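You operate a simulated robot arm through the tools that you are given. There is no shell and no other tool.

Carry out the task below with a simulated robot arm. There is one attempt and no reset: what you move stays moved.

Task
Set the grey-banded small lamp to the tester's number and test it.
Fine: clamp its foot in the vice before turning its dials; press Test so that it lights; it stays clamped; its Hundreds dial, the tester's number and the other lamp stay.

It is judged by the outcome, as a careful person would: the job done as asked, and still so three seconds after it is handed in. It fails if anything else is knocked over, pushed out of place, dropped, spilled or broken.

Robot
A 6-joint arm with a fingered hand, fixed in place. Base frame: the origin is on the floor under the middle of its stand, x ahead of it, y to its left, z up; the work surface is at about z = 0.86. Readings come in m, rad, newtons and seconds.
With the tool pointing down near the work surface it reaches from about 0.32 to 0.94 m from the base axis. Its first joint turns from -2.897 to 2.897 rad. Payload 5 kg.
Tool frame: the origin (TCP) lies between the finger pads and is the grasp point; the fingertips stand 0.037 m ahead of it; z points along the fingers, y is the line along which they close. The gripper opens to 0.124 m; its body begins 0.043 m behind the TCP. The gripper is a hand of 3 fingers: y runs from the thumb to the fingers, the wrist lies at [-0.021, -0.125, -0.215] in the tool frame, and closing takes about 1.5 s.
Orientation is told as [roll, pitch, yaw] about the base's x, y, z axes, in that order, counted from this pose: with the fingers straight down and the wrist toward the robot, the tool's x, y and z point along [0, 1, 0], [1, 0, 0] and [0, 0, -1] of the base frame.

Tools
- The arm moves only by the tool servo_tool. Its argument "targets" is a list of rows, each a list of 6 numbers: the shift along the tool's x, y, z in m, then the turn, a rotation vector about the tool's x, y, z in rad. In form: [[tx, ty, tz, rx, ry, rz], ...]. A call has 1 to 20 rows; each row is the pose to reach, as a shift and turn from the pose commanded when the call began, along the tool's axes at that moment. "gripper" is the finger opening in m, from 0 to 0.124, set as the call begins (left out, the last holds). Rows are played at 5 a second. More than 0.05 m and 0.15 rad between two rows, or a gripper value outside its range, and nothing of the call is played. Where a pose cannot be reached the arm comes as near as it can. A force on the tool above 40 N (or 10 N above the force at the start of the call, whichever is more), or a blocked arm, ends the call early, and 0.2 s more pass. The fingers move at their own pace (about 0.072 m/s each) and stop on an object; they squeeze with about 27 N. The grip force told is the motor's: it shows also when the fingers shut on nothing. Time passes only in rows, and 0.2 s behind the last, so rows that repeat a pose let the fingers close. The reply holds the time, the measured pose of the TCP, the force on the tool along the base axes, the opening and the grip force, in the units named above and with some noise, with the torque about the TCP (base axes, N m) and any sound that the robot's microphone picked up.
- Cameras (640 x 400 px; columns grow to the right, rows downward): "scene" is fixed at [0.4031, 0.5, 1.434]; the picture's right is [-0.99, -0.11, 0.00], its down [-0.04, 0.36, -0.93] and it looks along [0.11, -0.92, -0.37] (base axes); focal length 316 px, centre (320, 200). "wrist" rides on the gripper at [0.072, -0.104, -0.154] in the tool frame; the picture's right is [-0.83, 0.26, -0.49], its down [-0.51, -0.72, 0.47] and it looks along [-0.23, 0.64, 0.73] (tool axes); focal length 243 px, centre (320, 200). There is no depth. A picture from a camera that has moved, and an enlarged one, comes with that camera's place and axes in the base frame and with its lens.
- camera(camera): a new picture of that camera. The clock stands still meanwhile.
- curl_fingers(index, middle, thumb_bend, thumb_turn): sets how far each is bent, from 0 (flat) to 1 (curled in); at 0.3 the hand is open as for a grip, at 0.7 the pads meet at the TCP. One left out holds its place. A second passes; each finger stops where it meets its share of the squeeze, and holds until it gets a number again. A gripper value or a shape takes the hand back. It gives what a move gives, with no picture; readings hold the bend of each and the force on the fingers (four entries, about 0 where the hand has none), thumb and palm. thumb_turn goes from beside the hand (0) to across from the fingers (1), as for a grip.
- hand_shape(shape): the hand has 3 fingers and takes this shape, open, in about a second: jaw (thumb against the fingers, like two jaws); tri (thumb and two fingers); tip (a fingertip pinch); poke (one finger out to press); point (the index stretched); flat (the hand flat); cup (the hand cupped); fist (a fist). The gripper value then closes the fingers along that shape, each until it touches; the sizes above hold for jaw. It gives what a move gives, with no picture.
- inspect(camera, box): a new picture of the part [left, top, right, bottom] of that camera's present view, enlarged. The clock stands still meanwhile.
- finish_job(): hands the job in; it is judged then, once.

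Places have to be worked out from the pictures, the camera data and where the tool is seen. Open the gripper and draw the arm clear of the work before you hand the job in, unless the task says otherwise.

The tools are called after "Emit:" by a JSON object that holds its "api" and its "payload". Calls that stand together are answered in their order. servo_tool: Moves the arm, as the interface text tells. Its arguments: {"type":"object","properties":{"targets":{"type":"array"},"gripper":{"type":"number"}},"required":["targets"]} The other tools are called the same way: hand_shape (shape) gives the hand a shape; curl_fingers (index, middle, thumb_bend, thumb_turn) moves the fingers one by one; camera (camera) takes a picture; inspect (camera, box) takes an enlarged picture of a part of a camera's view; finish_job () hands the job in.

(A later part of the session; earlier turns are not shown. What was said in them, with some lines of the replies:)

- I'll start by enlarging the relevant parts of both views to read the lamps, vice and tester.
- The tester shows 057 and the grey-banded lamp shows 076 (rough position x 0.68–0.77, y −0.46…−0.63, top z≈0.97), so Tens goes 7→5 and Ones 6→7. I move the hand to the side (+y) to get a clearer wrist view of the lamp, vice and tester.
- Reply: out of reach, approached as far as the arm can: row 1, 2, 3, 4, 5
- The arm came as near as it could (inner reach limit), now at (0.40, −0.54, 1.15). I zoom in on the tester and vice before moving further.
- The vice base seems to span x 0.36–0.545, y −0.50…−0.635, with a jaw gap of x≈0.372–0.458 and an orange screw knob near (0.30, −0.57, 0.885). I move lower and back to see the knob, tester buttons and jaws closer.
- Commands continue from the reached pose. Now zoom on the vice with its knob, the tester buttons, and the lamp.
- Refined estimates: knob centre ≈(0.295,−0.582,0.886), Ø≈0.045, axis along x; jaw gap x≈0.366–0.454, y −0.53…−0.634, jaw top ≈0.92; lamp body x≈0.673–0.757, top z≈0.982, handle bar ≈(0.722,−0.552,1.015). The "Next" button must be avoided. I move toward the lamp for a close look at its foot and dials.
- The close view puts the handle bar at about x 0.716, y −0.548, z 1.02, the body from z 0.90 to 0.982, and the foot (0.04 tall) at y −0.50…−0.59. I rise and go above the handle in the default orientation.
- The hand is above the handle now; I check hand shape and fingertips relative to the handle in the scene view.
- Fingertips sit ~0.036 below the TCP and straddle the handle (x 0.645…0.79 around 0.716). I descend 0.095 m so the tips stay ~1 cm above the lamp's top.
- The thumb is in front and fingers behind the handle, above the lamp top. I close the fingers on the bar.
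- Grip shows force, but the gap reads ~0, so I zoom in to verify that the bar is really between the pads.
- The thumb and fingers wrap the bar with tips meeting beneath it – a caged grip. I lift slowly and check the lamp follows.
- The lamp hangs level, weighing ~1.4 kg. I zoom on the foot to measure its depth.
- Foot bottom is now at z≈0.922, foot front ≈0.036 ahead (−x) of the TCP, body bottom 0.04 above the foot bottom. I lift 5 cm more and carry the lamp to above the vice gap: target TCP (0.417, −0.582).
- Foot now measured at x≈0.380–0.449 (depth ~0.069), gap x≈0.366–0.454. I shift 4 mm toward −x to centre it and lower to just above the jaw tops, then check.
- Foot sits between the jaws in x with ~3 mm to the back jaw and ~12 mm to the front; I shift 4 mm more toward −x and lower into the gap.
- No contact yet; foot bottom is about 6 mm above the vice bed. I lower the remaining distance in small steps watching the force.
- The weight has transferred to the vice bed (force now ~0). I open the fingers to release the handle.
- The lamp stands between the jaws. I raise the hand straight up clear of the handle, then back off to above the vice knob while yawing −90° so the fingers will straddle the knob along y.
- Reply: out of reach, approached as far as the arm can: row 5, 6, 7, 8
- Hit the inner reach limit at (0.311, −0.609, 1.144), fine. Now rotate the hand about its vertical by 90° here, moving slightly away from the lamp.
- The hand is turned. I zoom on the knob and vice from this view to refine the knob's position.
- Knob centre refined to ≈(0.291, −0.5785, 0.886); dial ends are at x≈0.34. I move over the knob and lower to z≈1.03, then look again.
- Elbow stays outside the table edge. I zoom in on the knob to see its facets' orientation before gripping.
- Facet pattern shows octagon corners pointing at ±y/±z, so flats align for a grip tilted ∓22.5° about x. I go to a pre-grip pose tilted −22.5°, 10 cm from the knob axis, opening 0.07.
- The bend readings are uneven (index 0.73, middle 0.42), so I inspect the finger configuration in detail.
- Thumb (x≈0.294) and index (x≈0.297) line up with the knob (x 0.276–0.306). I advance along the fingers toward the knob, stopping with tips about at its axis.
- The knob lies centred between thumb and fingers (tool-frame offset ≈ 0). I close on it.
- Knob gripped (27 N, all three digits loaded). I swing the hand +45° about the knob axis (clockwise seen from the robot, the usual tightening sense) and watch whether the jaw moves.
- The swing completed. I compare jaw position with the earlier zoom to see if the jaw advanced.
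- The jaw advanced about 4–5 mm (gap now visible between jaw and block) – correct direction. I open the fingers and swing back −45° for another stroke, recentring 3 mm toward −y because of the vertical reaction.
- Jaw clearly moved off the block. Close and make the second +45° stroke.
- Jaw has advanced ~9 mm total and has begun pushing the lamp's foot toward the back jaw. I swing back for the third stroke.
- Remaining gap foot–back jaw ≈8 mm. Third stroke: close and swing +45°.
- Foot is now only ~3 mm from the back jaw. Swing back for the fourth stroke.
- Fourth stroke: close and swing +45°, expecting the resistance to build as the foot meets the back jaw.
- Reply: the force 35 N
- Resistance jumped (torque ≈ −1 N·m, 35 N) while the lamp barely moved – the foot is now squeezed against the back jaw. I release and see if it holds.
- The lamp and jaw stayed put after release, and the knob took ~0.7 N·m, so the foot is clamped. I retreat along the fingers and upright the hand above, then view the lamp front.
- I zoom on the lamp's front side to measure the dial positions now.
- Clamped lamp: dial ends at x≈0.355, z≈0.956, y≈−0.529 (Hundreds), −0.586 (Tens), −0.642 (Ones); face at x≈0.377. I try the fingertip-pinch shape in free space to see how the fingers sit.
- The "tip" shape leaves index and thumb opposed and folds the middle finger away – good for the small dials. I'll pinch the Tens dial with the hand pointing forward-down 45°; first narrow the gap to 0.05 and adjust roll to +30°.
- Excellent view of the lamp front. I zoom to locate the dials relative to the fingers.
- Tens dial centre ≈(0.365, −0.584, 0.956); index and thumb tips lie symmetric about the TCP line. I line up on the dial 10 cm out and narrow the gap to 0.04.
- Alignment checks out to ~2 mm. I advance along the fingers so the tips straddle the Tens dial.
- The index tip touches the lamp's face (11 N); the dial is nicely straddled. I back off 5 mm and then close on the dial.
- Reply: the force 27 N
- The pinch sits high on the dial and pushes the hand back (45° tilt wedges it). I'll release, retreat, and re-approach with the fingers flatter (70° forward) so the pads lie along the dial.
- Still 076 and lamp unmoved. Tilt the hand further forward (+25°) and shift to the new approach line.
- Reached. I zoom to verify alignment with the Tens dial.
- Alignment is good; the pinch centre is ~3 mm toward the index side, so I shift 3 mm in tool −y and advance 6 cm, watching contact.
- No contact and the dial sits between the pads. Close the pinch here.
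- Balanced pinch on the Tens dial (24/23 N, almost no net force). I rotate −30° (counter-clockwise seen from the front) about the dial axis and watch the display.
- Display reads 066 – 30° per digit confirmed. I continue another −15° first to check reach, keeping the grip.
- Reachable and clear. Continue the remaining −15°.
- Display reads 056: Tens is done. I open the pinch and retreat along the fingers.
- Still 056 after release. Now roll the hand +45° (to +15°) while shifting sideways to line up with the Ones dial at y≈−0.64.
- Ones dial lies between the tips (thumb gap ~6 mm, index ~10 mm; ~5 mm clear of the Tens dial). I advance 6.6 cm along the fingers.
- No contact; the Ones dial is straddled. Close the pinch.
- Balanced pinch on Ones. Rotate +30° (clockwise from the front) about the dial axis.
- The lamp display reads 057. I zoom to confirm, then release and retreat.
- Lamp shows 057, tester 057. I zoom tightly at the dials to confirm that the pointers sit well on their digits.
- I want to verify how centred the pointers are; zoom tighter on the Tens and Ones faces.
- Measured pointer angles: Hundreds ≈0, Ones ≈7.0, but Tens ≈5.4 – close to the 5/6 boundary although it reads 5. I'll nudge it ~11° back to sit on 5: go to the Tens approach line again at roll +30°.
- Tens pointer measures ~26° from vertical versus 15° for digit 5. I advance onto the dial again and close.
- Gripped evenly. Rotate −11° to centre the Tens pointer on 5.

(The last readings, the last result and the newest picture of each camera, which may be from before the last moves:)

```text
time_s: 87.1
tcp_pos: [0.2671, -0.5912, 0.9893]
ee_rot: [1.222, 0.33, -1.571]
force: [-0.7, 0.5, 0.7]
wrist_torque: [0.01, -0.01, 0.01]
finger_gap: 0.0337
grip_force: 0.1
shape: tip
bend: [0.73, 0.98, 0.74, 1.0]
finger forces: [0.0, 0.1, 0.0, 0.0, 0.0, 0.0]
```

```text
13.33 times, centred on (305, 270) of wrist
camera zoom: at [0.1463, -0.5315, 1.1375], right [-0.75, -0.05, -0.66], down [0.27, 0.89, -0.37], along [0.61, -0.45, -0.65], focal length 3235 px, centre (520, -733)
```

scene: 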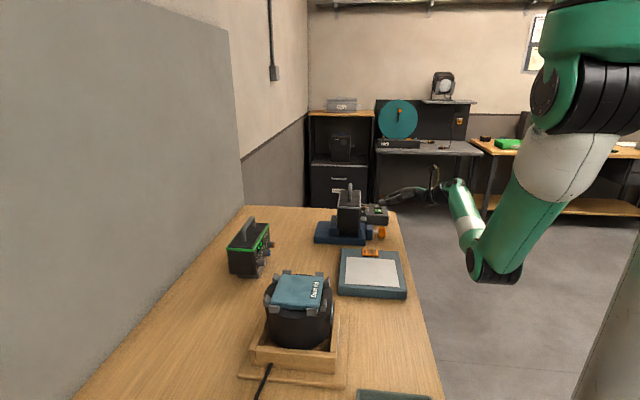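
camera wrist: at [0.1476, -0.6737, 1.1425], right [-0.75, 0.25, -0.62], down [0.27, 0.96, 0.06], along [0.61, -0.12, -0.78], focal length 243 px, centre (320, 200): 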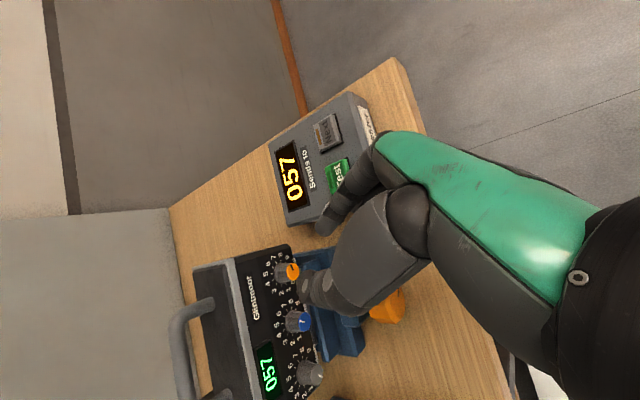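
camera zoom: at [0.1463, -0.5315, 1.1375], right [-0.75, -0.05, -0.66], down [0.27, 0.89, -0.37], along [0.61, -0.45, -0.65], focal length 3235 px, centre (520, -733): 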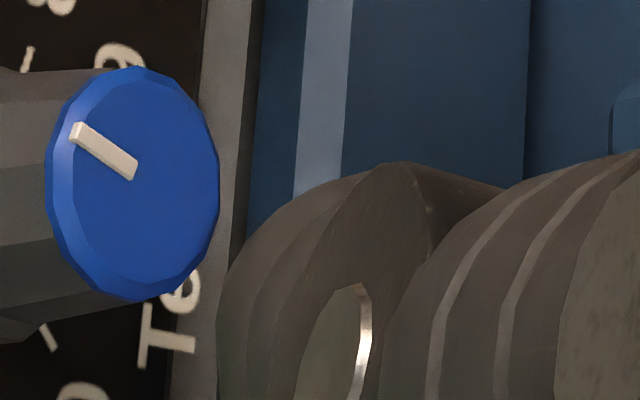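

Tens pointer now ~15.5° (digit 5.0), display 057. Next: press Test at ≈(0.296, −0.728). I raise the hand and bring it back to vertical, then change to the poke shape.

Emit:
{"api": "servo_tool", "payload": {"targets": [[0.0134, 0.0022, -0.0033, 0, -0.1358, 0], [0.0267, 0.0044, -0.0067, 0, -0.2716, 0], [0.0401, 0.0067, -0.01, 0, -0.4073, 0], [0.0534, 0.0089, -0.0133, 0, -0.5431, 0], [0.0668, 0.0111, -0.0167, 0, -0.6789, 0], [0.0801, 0.0133, -0.02, 0, -0.8147, 0], [0.0935, 0.0156, -0.0233, 0, -0.9504, 0], [0.1068, 0.0178, -0.0267, 0, -1.0862, 0], [0.1202, 0.02, -0.03, 0, -1.222, 0], [0.1202, 0.02, -0.03, 0, -1.222, 0]]}}

Emit:
{"api": "hand_shape", "payload": {"shape": "poke"}}

Emit:
{"api": "camera", "payload": {"camera": "wrist"}}

Emit:
{"api": "camera", "payload": {"camera": "scene"}}

```text
time_s: 89.3
tcp_pos: [0.2787, -0.6526, 1.0996]
ee_rot: [-0.003, 0.332, -1.57]
force: [0.9, 0.3, 0.3]
wrist_torque: [0.03, 0.04, 0.02]
finger_gap: 0.0336
grip_force: 0.2
shape: tip
bend: [0.73, 0.98, 0.74, 1.0]
finger forces: [0.0, 0.1, 0.0, 0.0, 0.1, 0.1]
```

```text
time_s: 90.2
tcp_pos: [0.2783, -0.6523, 1.0994]
ee_rot: [-0.003, 0.332, -1.572]
force: [1.1, 0.5, 0.6]
wrist_torque: [0.0, 0.01, 0.03]
finger_gap: 0.0
grip_force: 0.0
shape: poke
bend: [0.7, 0.7, 1.0, 1.0]
finger forces: [0.1, 0.0, 0.0, 0.0, 0.0, 0.0]
```

```text
taken
camera wrist: at [0.3503, -0.6025, 1.2789], right [-0.83, -0.41, 0.38], down [-0.51, 0.84, -0.21], along [-0.23, -0.37, -0.9], focal length 243 px, centre (320, 200)
```

wrist: 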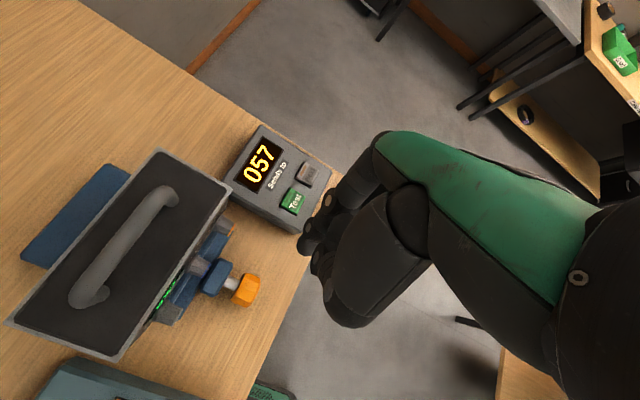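

```text
taken
```

scene: 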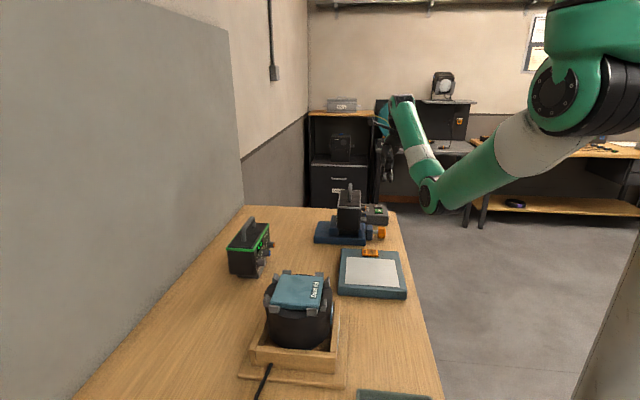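

"Poke" here leaves both index and middle out. I curl the middle and thumb away and keep only the index out for a single-finger press.

Emit:
{"api": "curl_fingers", "payload": {"index": 0.5, "middle": 1.0, "thumb_bend": 1.0}}

Emit:
{"api": "inspect", "payload": {"camera": "wrist", "box": [220, 110, 420, 340]}}

Emit:
{"api": "inspect", "payload": {"camera": "scene", "box": [350, 90, 430, 200]}}

```text
time_s: 91.2
tcp_pos: [0.2795, -0.6519, 1.0989]
ee_rot: [-0.001, 0.333, -1.569]
force: [0.1, 0.6, 0.1]
wrist_torque: [-0.01, 0.0, 0.05]
finger_gap: 0.0359
grip_force: 0.0
shape: fingers
bend: [0.3, 1.0, 1.0, 1.0]
finger forces: [0.1, 0.0, 0.0, 0.1, 0.0, 0.0]
```

```text
1.74 times, centred on (320, 225) of wrist
camera zoom: at [0.3503, -0.6025, 1.2789], right [-0.83, -0.41, 0.38], down [-0.51, 0.84, -0.21], along [-0.23, -0.37, -0.9], focal length 422 px, centre (320, 156)
```

zoom: 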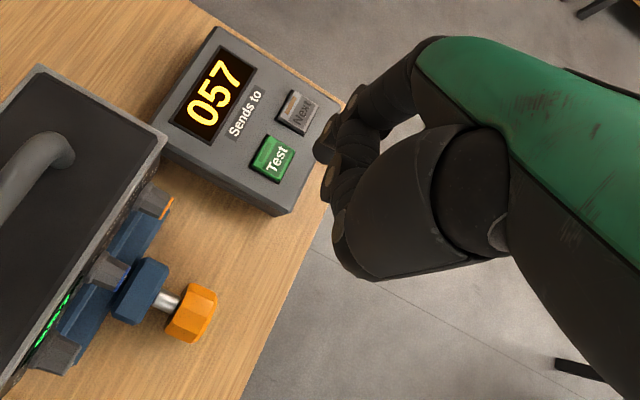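

```text
3.64 times, centred on (390, 145) of scene
camera zoom: at [0.4031, 0.5, 1.434], right [-0.99, -0.11, 0.0], down [-0.04, 0.36, -0.93], along [0.11, -0.92, -0.37], focal length 1148 px, centre (66, 400)
```

zoom: 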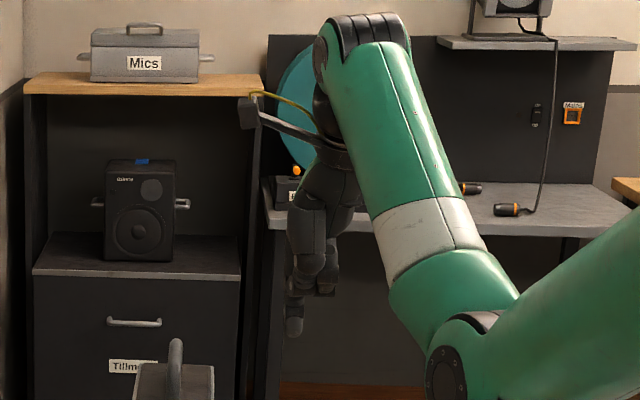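

I straighten the hand to vertical over the tester area and look at where the index tip is.

Emit:
{"api": "servo_tool", "payload": {"targets": [[0, 0, 0, -0.11, 0, 0], [0, 0, 0, -0.22, 0, 0], [0, 0, 0, -0.331, 0, 0], [0, 0, 0, -0.331, 0, 0]]}}

Emit:
{"api": "camera", "payload": {"camera": "wrist"}}

Emit:
{"api": "inspect", "payload": {"camera": "wrist", "box": [230, 110, 430, 310]}}

Emit:
{"api": "inspect", "payload": {"camera": "scene", "box": [350, 110, 430, 240]}}

```text
time_s: 92.2
tcp_pos: [0.2794, -0.6521, 1.0996]
ee_rot: [0.0, 0.001, -1.571]
force: [0.1, 0.4, -0.1]
wrist_torque: [0.02, 0.02, -0.01]
finger_gap: 0.0357
grip_force: 0.0
shape: fingers
bend: [0.3, 1.0, 1.0, 1.0]
finger forces: [0.0, 0.0, 0.0, 0.1, 0.0, 0.0]
```

```text
taken
camera wrist: at [0.3511, -0.5464, 1.2532], right [-0.83, -0.26, 0.49], down [-0.51, 0.72, -0.47], along [-0.23, -0.64, -0.73], focal length 243 px, centre (320, 200)
```

wrist: 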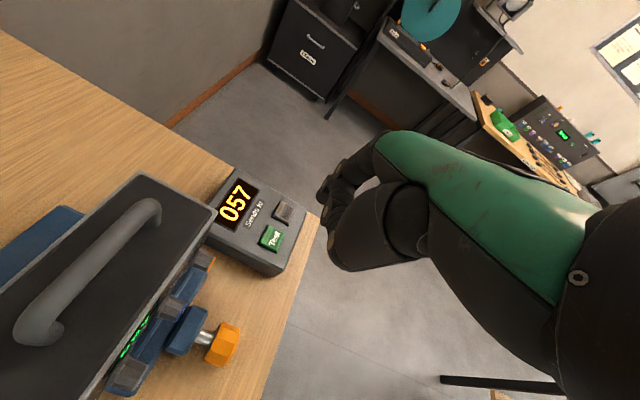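

```text
2.00 times, centred on (330, 210) of wrist
camera zoom: at [0.3511, -0.5464, 1.2532], right [-0.83, -0.26, 0.49], down [-0.51, 0.72, -0.47], along [-0.23, -0.64, -0.73], focal length 485 px, centre (300, 180)
```

zoom: 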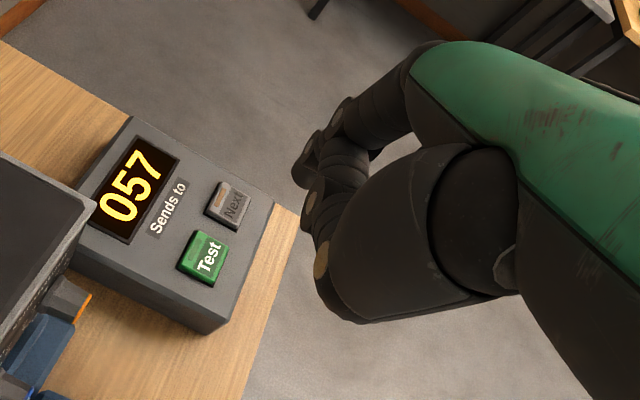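

```text
3.08 times, centred on (390, 175) of scene
camera zoom: at [0.4031, 0.5, 1.434], right [-0.99, -0.11, 0.0], down [-0.04, 0.36, -0.93], along [0.11, -0.92, -0.37], focal length 971 px, centre (105, 277)
```

zoom: 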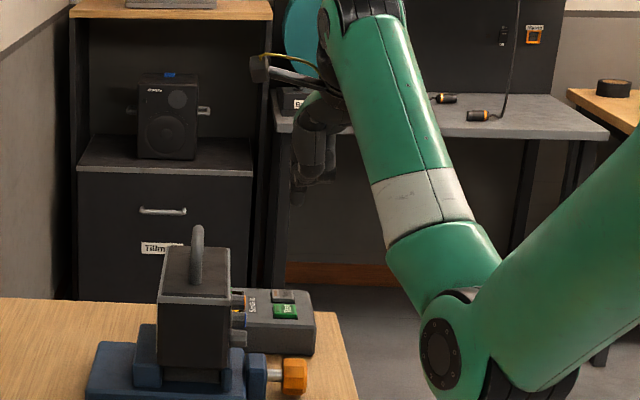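

I try the "point" shape to see whether the index alone gives a cleaner pressing tip.

Emit:
{"api": "hand_shape", "payload": {"shape": "point"}}

Emit:
{"api": "inspect", "payload": {"camera": "wrist", "box": [230, 110, 430, 310]}}

Emit:
{"api": "inspect", "payload": {"camera": "scene", "box": [350, 110, 430, 240]}}

```text
time_s: 93.1
tcp_pos: [0.2797, -0.6527, 1.0993]
ee_rot: [-0.001, 0.001, -1.57]
force: [0.0, 0.6, 0.7]
wrist_torque: [0.0, 0.0, 0.02]
finger_gap: 0.1189
grip_force: 0.0
shape: point
bend: [0.19, 1.0, 1.0, 0.87]
finger forces: [0.0, 0.1, 0.1, 0.1, 0.1, 0.1]
```

```text
2.00 times, centred on (330, 210) of wrist
camera zoom: at [0.351, -0.5467, 1.2532], right [-0.83, -0.26, 0.49], down [-0.51, 0.72, -0.47], along [-0.23, -0.64, -0.73], focal length 485 px, centre (300, 180)
```

zoom: 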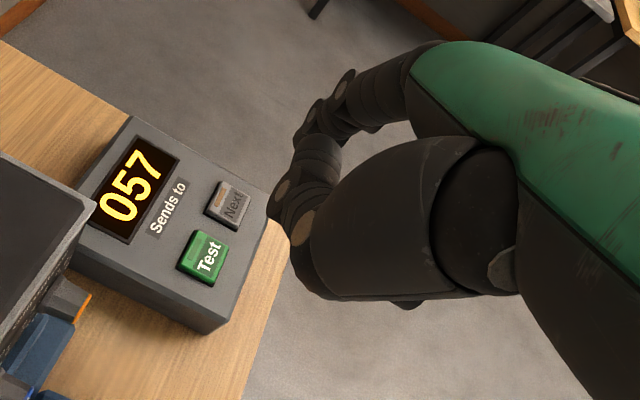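

```text
3.08 times, centred on (390, 175) of scene
camera zoom: at [0.4031, 0.5, 1.434], right [-0.99, -0.11, 0.0], down [-0.04, 0.36, -0.93], along [0.11, -0.92, -0.37], focal length 971 px, centre (105, 277)
```

zoom: 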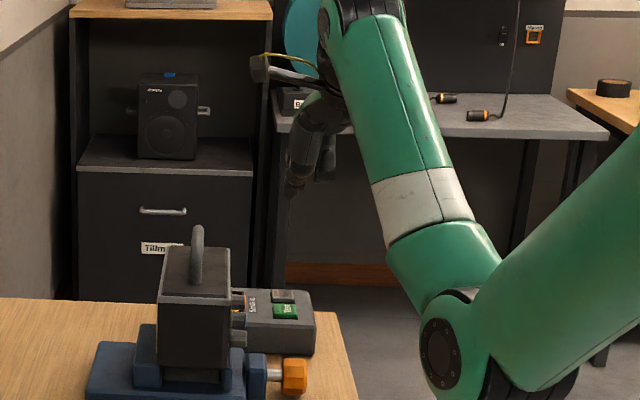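

The index alone is hard to place reliably; the closed fingertip pinch has a well-known tip position, so I use that for pressing: tip shape, closed.

Emit:
{"api": "hand_shape", "payload": {"shape": "tip"}}

Emit:
{"api": "servo_tool", "payload": {"targets": [[0, 0, 0, 0, 0, 0], [0, 0, 0, 0, 0, 0], [0, 0, 0, 0, 0, 0], [0, 0, 0, 0, 0, 0], [0, 0, 0, 0, 0, 0], [0, 0, 0, 0, 0, 0], [0, 0, 0, 0, 0, 0], [0, 0, 0, 0, 0, 0]], "gripper": 0}}

Emit:
{"api": "inspect", "payload": {"camera": "wrist", "box": [230, 110, 430, 310]}}

Emit:
{"api": "inspect", "payload": {"camera": "scene", "box": [350, 110, 430, 240]}}

```text
time_s: 94.0
tcp_pos: [0.2789, -0.6512, 1.0988]
ee_rot: [0.0, 0.0, -1.572]
force: [-0.3, 0.1, 0.4]
wrist_torque: [-0.01, 0.01, 0.0]
finger_gap: 0.1236
grip_force: 0.1
shape: tip
bend: [0.3, 0.98, 0.3, 0.97]
finger forces: [0.1, 0.0, 0.0, 0.0, 0.0, 0.1]
```

```text
time_s: 95.8
tcp_pos: [0.28, -0.652, 1.099]
ee_rot: [0.002, 0.001, -1.572]
force: [0.9, 0.0, 0.6]
wrist_torque: [-0.03, 0.02, 0.01]
finger_gap: 0.0
grip_force: 27.1
shape: tip
bend: [0.7, 1.0, 0.59, 1.0]
finger forces: [0.1, 0.1, 0.0, 0.1, 0.1, 0.1]
```

```text
2.00 times, centred on (330, 210) of wrist
camera zoom: at [0.351, -0.5467, 1.2532], right [-0.83, -0.26, 0.49], down [-0.51, 0.72, -0.47], along [-0.23, -0.64, -0.73], focal length 485 px, centre (300, 180)
```

zoom: 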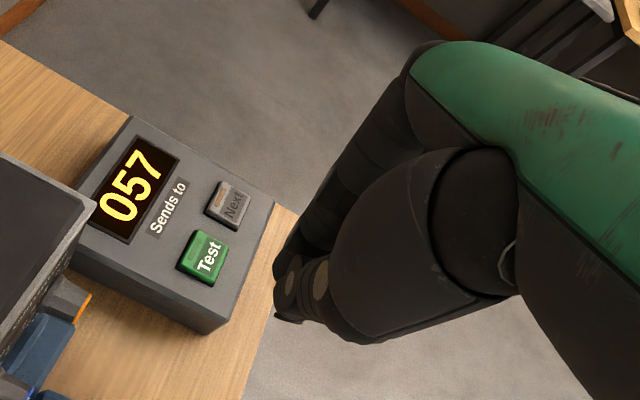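

```text
3.08 times, centred on (390, 175) of scene
camera zoom: at [0.4031, 0.5, 1.434], right [-0.99, -0.11, 0.0], down [-0.04, 0.36, -0.93], along [0.11, -0.92, -0.37], focal length 971 px, centre (105, 277)
```

zoom: 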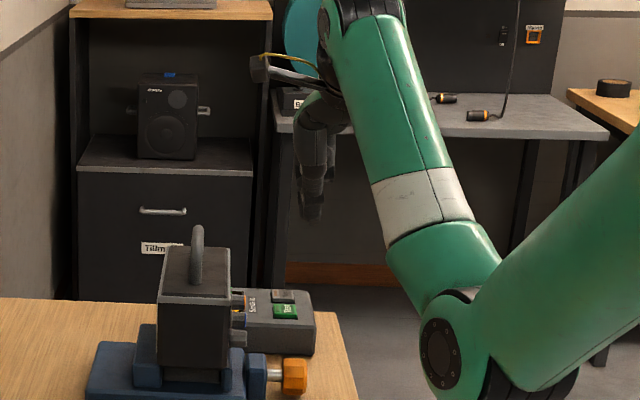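

Closed tips are ~0.036 m below the TCP, centred on it. Test button centre ≈(0.2945, −0.7265), Next at y≈−0.780. I move above Test, biased slightly away from Next.

Emit:
{"api": "servo_tool", "payload": {"targets": [[0.008, 0.034, 0.02, 0, 0, 0], [0.017, 0.068, 0.05, 0, 0, 0], [0.017, 0.068, 0.08, 0, 0, 0], [0.017, 0.068, 0.11, 0, 0, 0], [0.017, 0.068, 0.12, 0, 0, 0], [0.017, 0.068, 0.12, 0, 0, 0]]}}

Emit:
{"api": "inspect", "payload": {"camera": "wrist", "box": [200, 110, 430, 330]}}

Emit:
{"api": "inspect", "payload": {"camera": "scene", "box": [335, 150, 425, 240]}}

```text
time_s: 97.2
tcp_pos: [0.296, -0.7196, 0.9796]
ee_rot: [0.0, 0.0, -1.571]
force: [0.0, 0.0, 0.1]
wrist_torque: [0.0, 0.01, -0.06]
finger_gap: 0.0
grip_force: 27.1
shape: tip
bend: [0.7, 1.0, 0.59, 1.0]
finger forces: [0.0, 0.0, 0.0, 0.0, 0.0, 0.1]
```

```text
1.82 times, centred on (315, 220) of wrist
camera zoom: at [0.3682, -0.6135, 1.1335], right [-0.83, -0.26, 0.49], down [-0.51, 0.72, -0.47], along [-0.23, -0.64, -0.73], focal length 441 px, centre (329, 164)
```

zoom: 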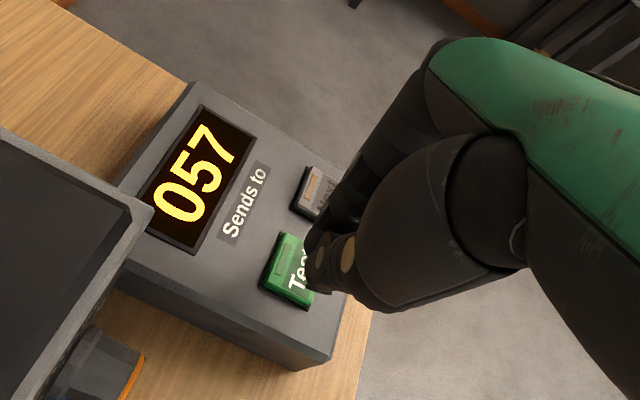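

```text
4.44 times, centred on (380, 195) of scene
camera zoom: at [0.4031, 0.5, 1.434], right [-0.99, -0.11, 0.0], down [-0.04, 0.36, -0.93], along [0.11, -0.92, -0.37], focal length 1403 px, centre (53, 222)
```

zoom: 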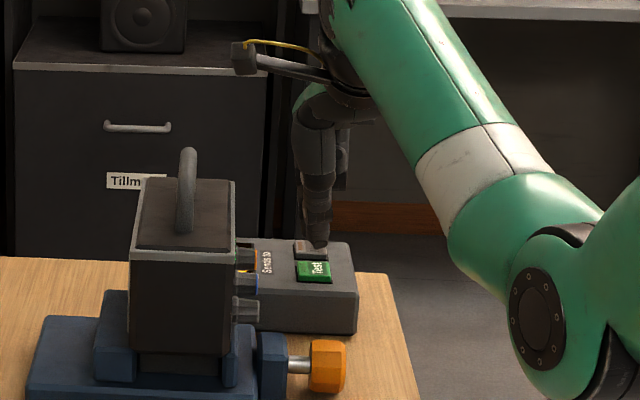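

The tips are right above the Test button, clear of Next. I lower gently in small steps and watch the force and sound.

Emit:
{"api": "servo_tool", "payload": {"targets": [[0, 0, 0.015, 0, 0, 0], [0, 0, 0.026, 0, 0, 0], [0, 0, 0.03, 0, 0, 0], [0, 0, 0.033, 0, 0, 0], [0, 0, 0.035, 0, 0, 0], [0, 0, 0.035, 0, 0, 0]]}}

Emit:
{"api": "inspect", "payload": {"camera": "scene", "box": [315, 165, 415, 250]}}

```text
time_s: 98.6
tcp_pos: [0.2954, -0.7204, 0.9455]
ee_rot: [-0.001, -0.004, -1.569]
force: [-1.8, 0.3, 14.4]
wrist_torque: [-0.16, -0.04, 0.0]
finger_gap: 0.0
grip_force: 26.5
shape: tip
bend: [0.7, 1.0, 0.59, 1.0]
finger forces: [0.1, 0.0, 0.0, 0.1, 0.1, 0.0]
heard: click
```

```text
4.71 times, centred on (365, 208) of scene
camera zoom: at [0.4031, 0.5, 1.434], right [-0.99, -0.11, 0.0], down [-0.04, 0.36, -0.93], along [0.11, -0.92, -0.37], focal length 1485 px, centre (108, 165)
```

zoom: 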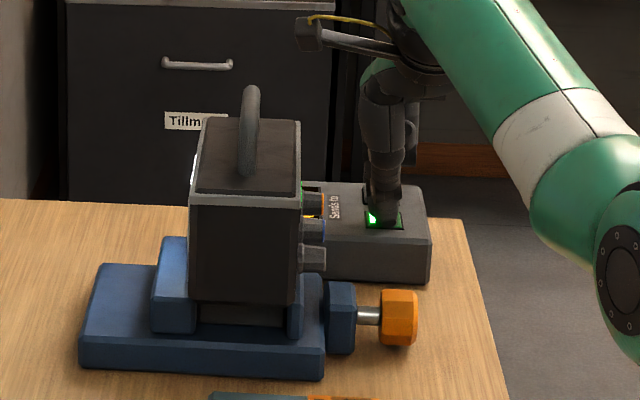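

A click was heard and the Test button's indicator is lit; a glow appears behind the lamp. I lift off and check both cameras.

Emit:
{"api": "servo_tool", "payload": {"targets": [[0, 0, -0.015, 0, 0, 0], [0, 0, -0.04, 0, 0, 0], [0, 0, -0.08, 0, 0, 0], [0, 0, -0.12, 0, 0, 0], [0, 0, -0.15, 0, 0, 0], [0, 0, -0.15, 0, 0, 0]]}}

Emit:
{"api": "camera", "payload": {"camera": "scene"}}

Emit:
{"api": "inspect", "payload": {"camera": "scene", "box": [315, 165, 415, 250]}}

Emit:
{"api": "camera", "payload": {"camera": "wrist"}}

```text
time_s: 100.0
tcp_pos: [0.2959, -0.7221, 1.0925]
ee_rot: [0.0, 0.002, -1.57]
force: [0.1, 0.7, -0.5]
wrist_torque: [0.02, -0.01, 0.02]
finger_gap: 0.0003
grip_force: 27.1
shape: tip
bend: [0.7, 1.0, 0.59, 1.0]
finger forces: [0.0, 0.0, 0.0, 0.0, 0.0, 0.0]
```

```text
taken
```

scene: 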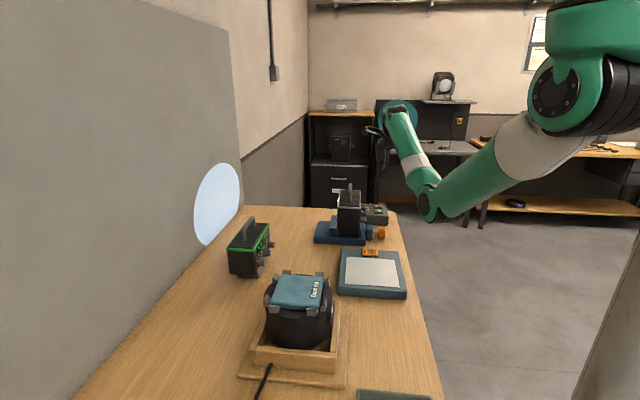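

```text
4.71 times, centred on (365, 208) of scene
camera zoom: at [0.4031, 0.5, 1.434], right [-0.99, -0.11, 0.0], down [-0.04, 0.36, -0.93], along [0.11, -0.92, -0.37], focal length 1485 px, centre (108, 165)
```

zoom: 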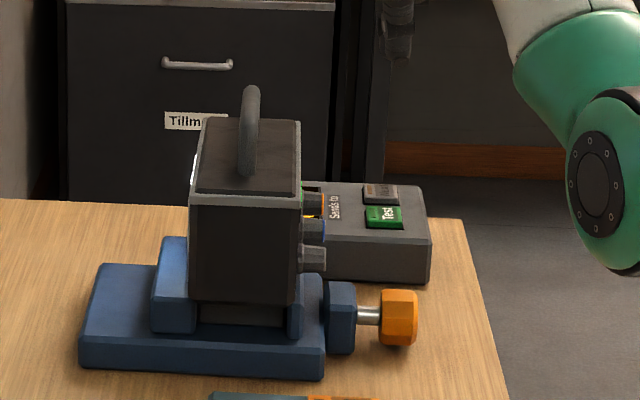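

```text
taken
camera wrist: at [0.3676, -0.6159, 1.2468], right [-0.83, -0.26, 0.49], down [-0.51, 0.72, -0.47], along [-0.23, -0.64, -0.73], focal length 243 px, centre (320, 200)
```

wrist: 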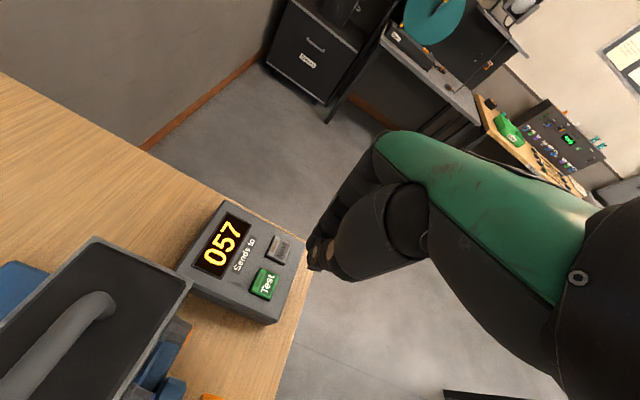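

The lamp is lit – its round light spot shows on the wall – tester still 057, lamp still clamped. I open the hand and draw the arm up and back toward its starting pose, then verify everything.

Emit:
{"api": "servo_tool", "payload": {"targets": [[0.003, -0.005, -0.02, 0, 0, 0], [0.006, -0.01, -0.05, 0, 0, -0.1], [0.009, -0.015, -0.08, 0, 0, -0.24], [0.012, -0.02, -0.11, 0, 0, -0.38], [0.015, -0.025, -0.125, 0, 0, -0.52], [0.018, -0.03, -0.14, 0, 0, -0.66], [0.021, -0.035, -0.14, 0, 0, -0.8], [0.024, -0.04, -0.14, 0, 0, -0.94], [0.027, -0.045, -0.14, 0, 0, -1.08], [0.03, -0.05, -0.14, 0, 0, -1.22], [0.032, -0.052, -0.14, 0, 0, -1.36], [0.034, -0.052, -0.14, 0, 0, -1.5], [0.034, -0.052, -0.14, 0, 0, -1.571], [0.034, -0.052, -0.14, 0, 0, -1.571]], "gripper": 0.1}}

Emit:
{"api": "camera", "payload": {"camera": "wrist"}}

Emit:
{"api": "camera", "payload": {"camera": "scene"}}

```text
time_s: 103.0
tcp_pos: [0.3295, -0.6679, 1.235]
ee_rot: [-0.001, 0.001, 0.002]
force: [-0.9, -0.4, -0.4]
wrist_torque: [0.04, -0.01, 0.03]
finger_gap: 0.1
grip_force: 0.0
shape: tip
bend: [0.28, 0.98, 0.5, 0.99]
finger forces: [0.1, 0.1, 0.0, 0.0, 0.0, 0.0]
```

```text
taken
camera wrist: at [0.2256, -0.5949, 1.3883], right [0.26, -0.83, 0.49], down [-0.72, -0.51, -0.47], along [0.64, -0.23, -0.73], focal length 243 px, centre (320, 200)
```

wrist: 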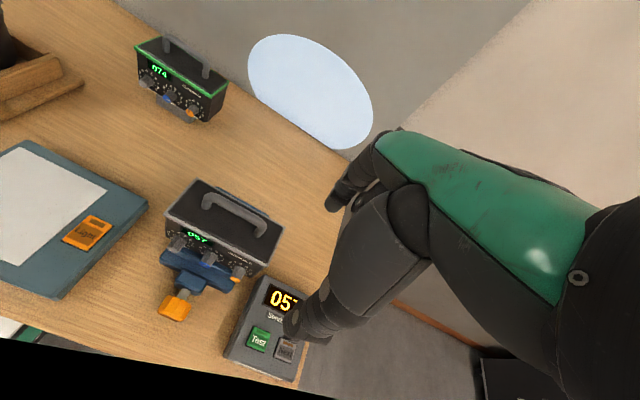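

```text
taken
```

scene: 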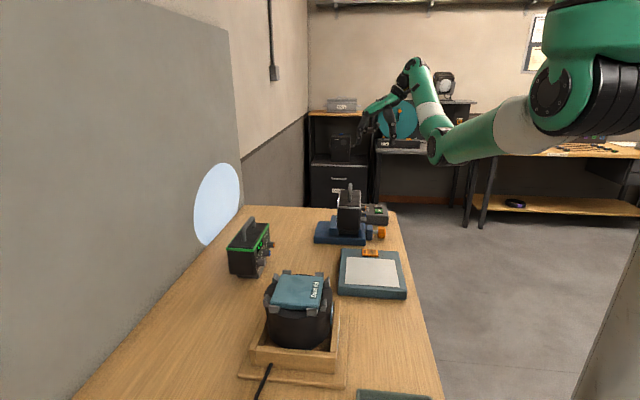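

Emit:
{"api": "inspect", "payload": {"camera": "wrist", "box": [140, 160, 320, 380]}}

Emit:
{"api": "inspect", "payload": {"camera": "wrist", "box": [120, 20, 240, 140]}}

Emit:
{"api": "inspect", "payload": {"camera": "scene", "box": [315, 175, 395, 250]}}

```text
1.82 times, centred on (230, 270) of wrist
camera zoom: at [0.2256, -0.5949, 1.3883], right [0.26, -0.83, 0.49], down [-0.72, -0.51, -0.47], along [0.64, -0.23, -0.73], focal length 441 px, centre (484, 73)
```

zoom: 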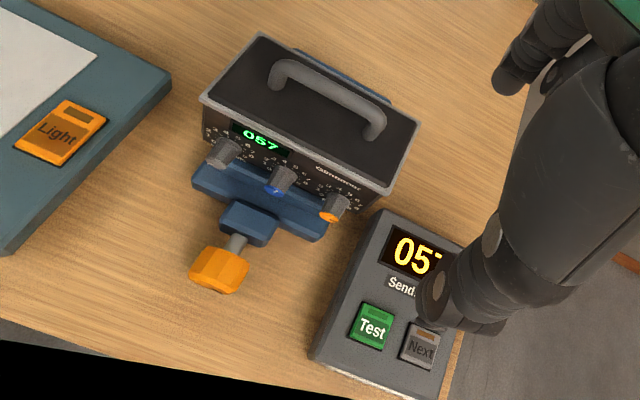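

```text
3.33 times, centred on (180, 80) of wrist
camera zoom: at [0.2256, -0.5949, 1.3883], right [0.26, -0.83, 0.49], down [-0.72, -0.51, -0.47], along [0.64, -0.23, -0.73], focal length 809 px, centre (787, 600)
```

zoom: 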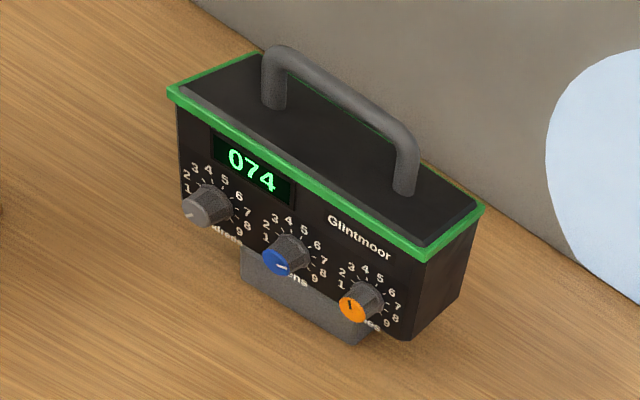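

```text
5.33 times, centred on (355, 212) of scene
camera zoom: at [0.4031, 0.5, 1.434], right [-0.99, -0.11, 0.0], down [-0.04, 0.36, -0.93], along [0.11, -0.92, -0.37], focal length 1684 px, centre (133, 133)
```

zoom: 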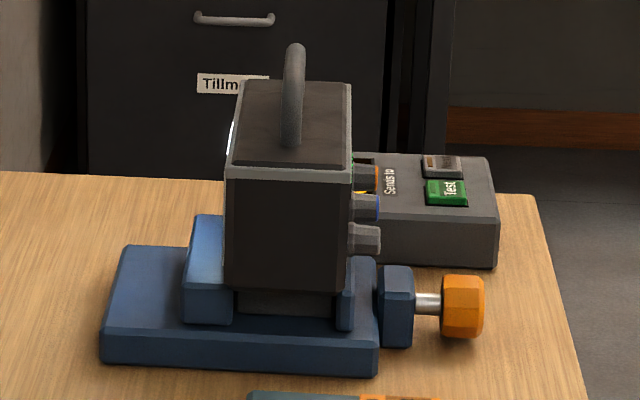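

Everything looks in place; I zoom on the lamp's display once more to be sure it reads 057.

Emit:
{"api": "inspect", "payload": {"camera": "wrist", "box": [180, 220, 260, 285]}}

```text
6.15 times, centred on (220, 252) of wrist
camera zoom: at [0.2256, -0.5949, 1.3883], right [0.26, -0.83, 0.49], down [-0.72, -0.51, -0.47], along [0.64, -0.23, -0.73], focal length 1493 px, centre (935, -123)
```

zoom: 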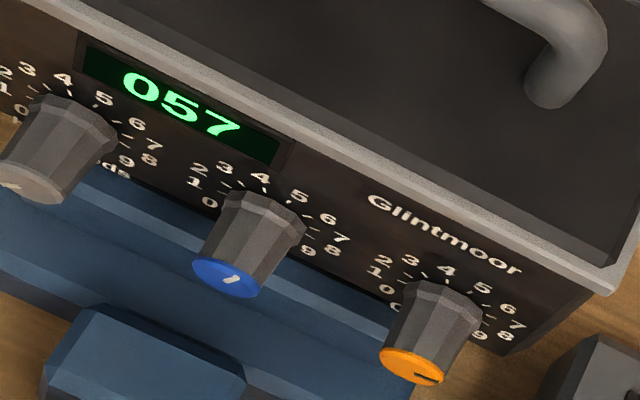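

The lamp reads 057, matching the tester. It is clamped and lit, the green lamp still reads 074, and the open hand is clear of the work, so I hand the job in.

Emit:
{"api": "finish_job", "payload": {}}

```text
The job is handed in.
```

I set the grey-banded lamp to 057, the tester's number, and pressed Test. It lit, and its round light spot shows on the wall. The job has been handed in.

- **Clamping:** I stood the lamp in the vice and tightened the knob on its foot before touching any dial. It was still clamped when I handed it in.
- **Dials:** Tens went from 7 to 5 and Ones from 6 to 7. Tens first stopped between 5 and 6, so I nudged it back onto the 5 before testing. Hundreds stays at 0.
- **Left as they were:** The tester still shows 057, and I did not press Next. The green lamp still reads 074, and I saw nothing else moved or knocked over.
- **Arm:** The hand is open and clear of the work, near its starting position.
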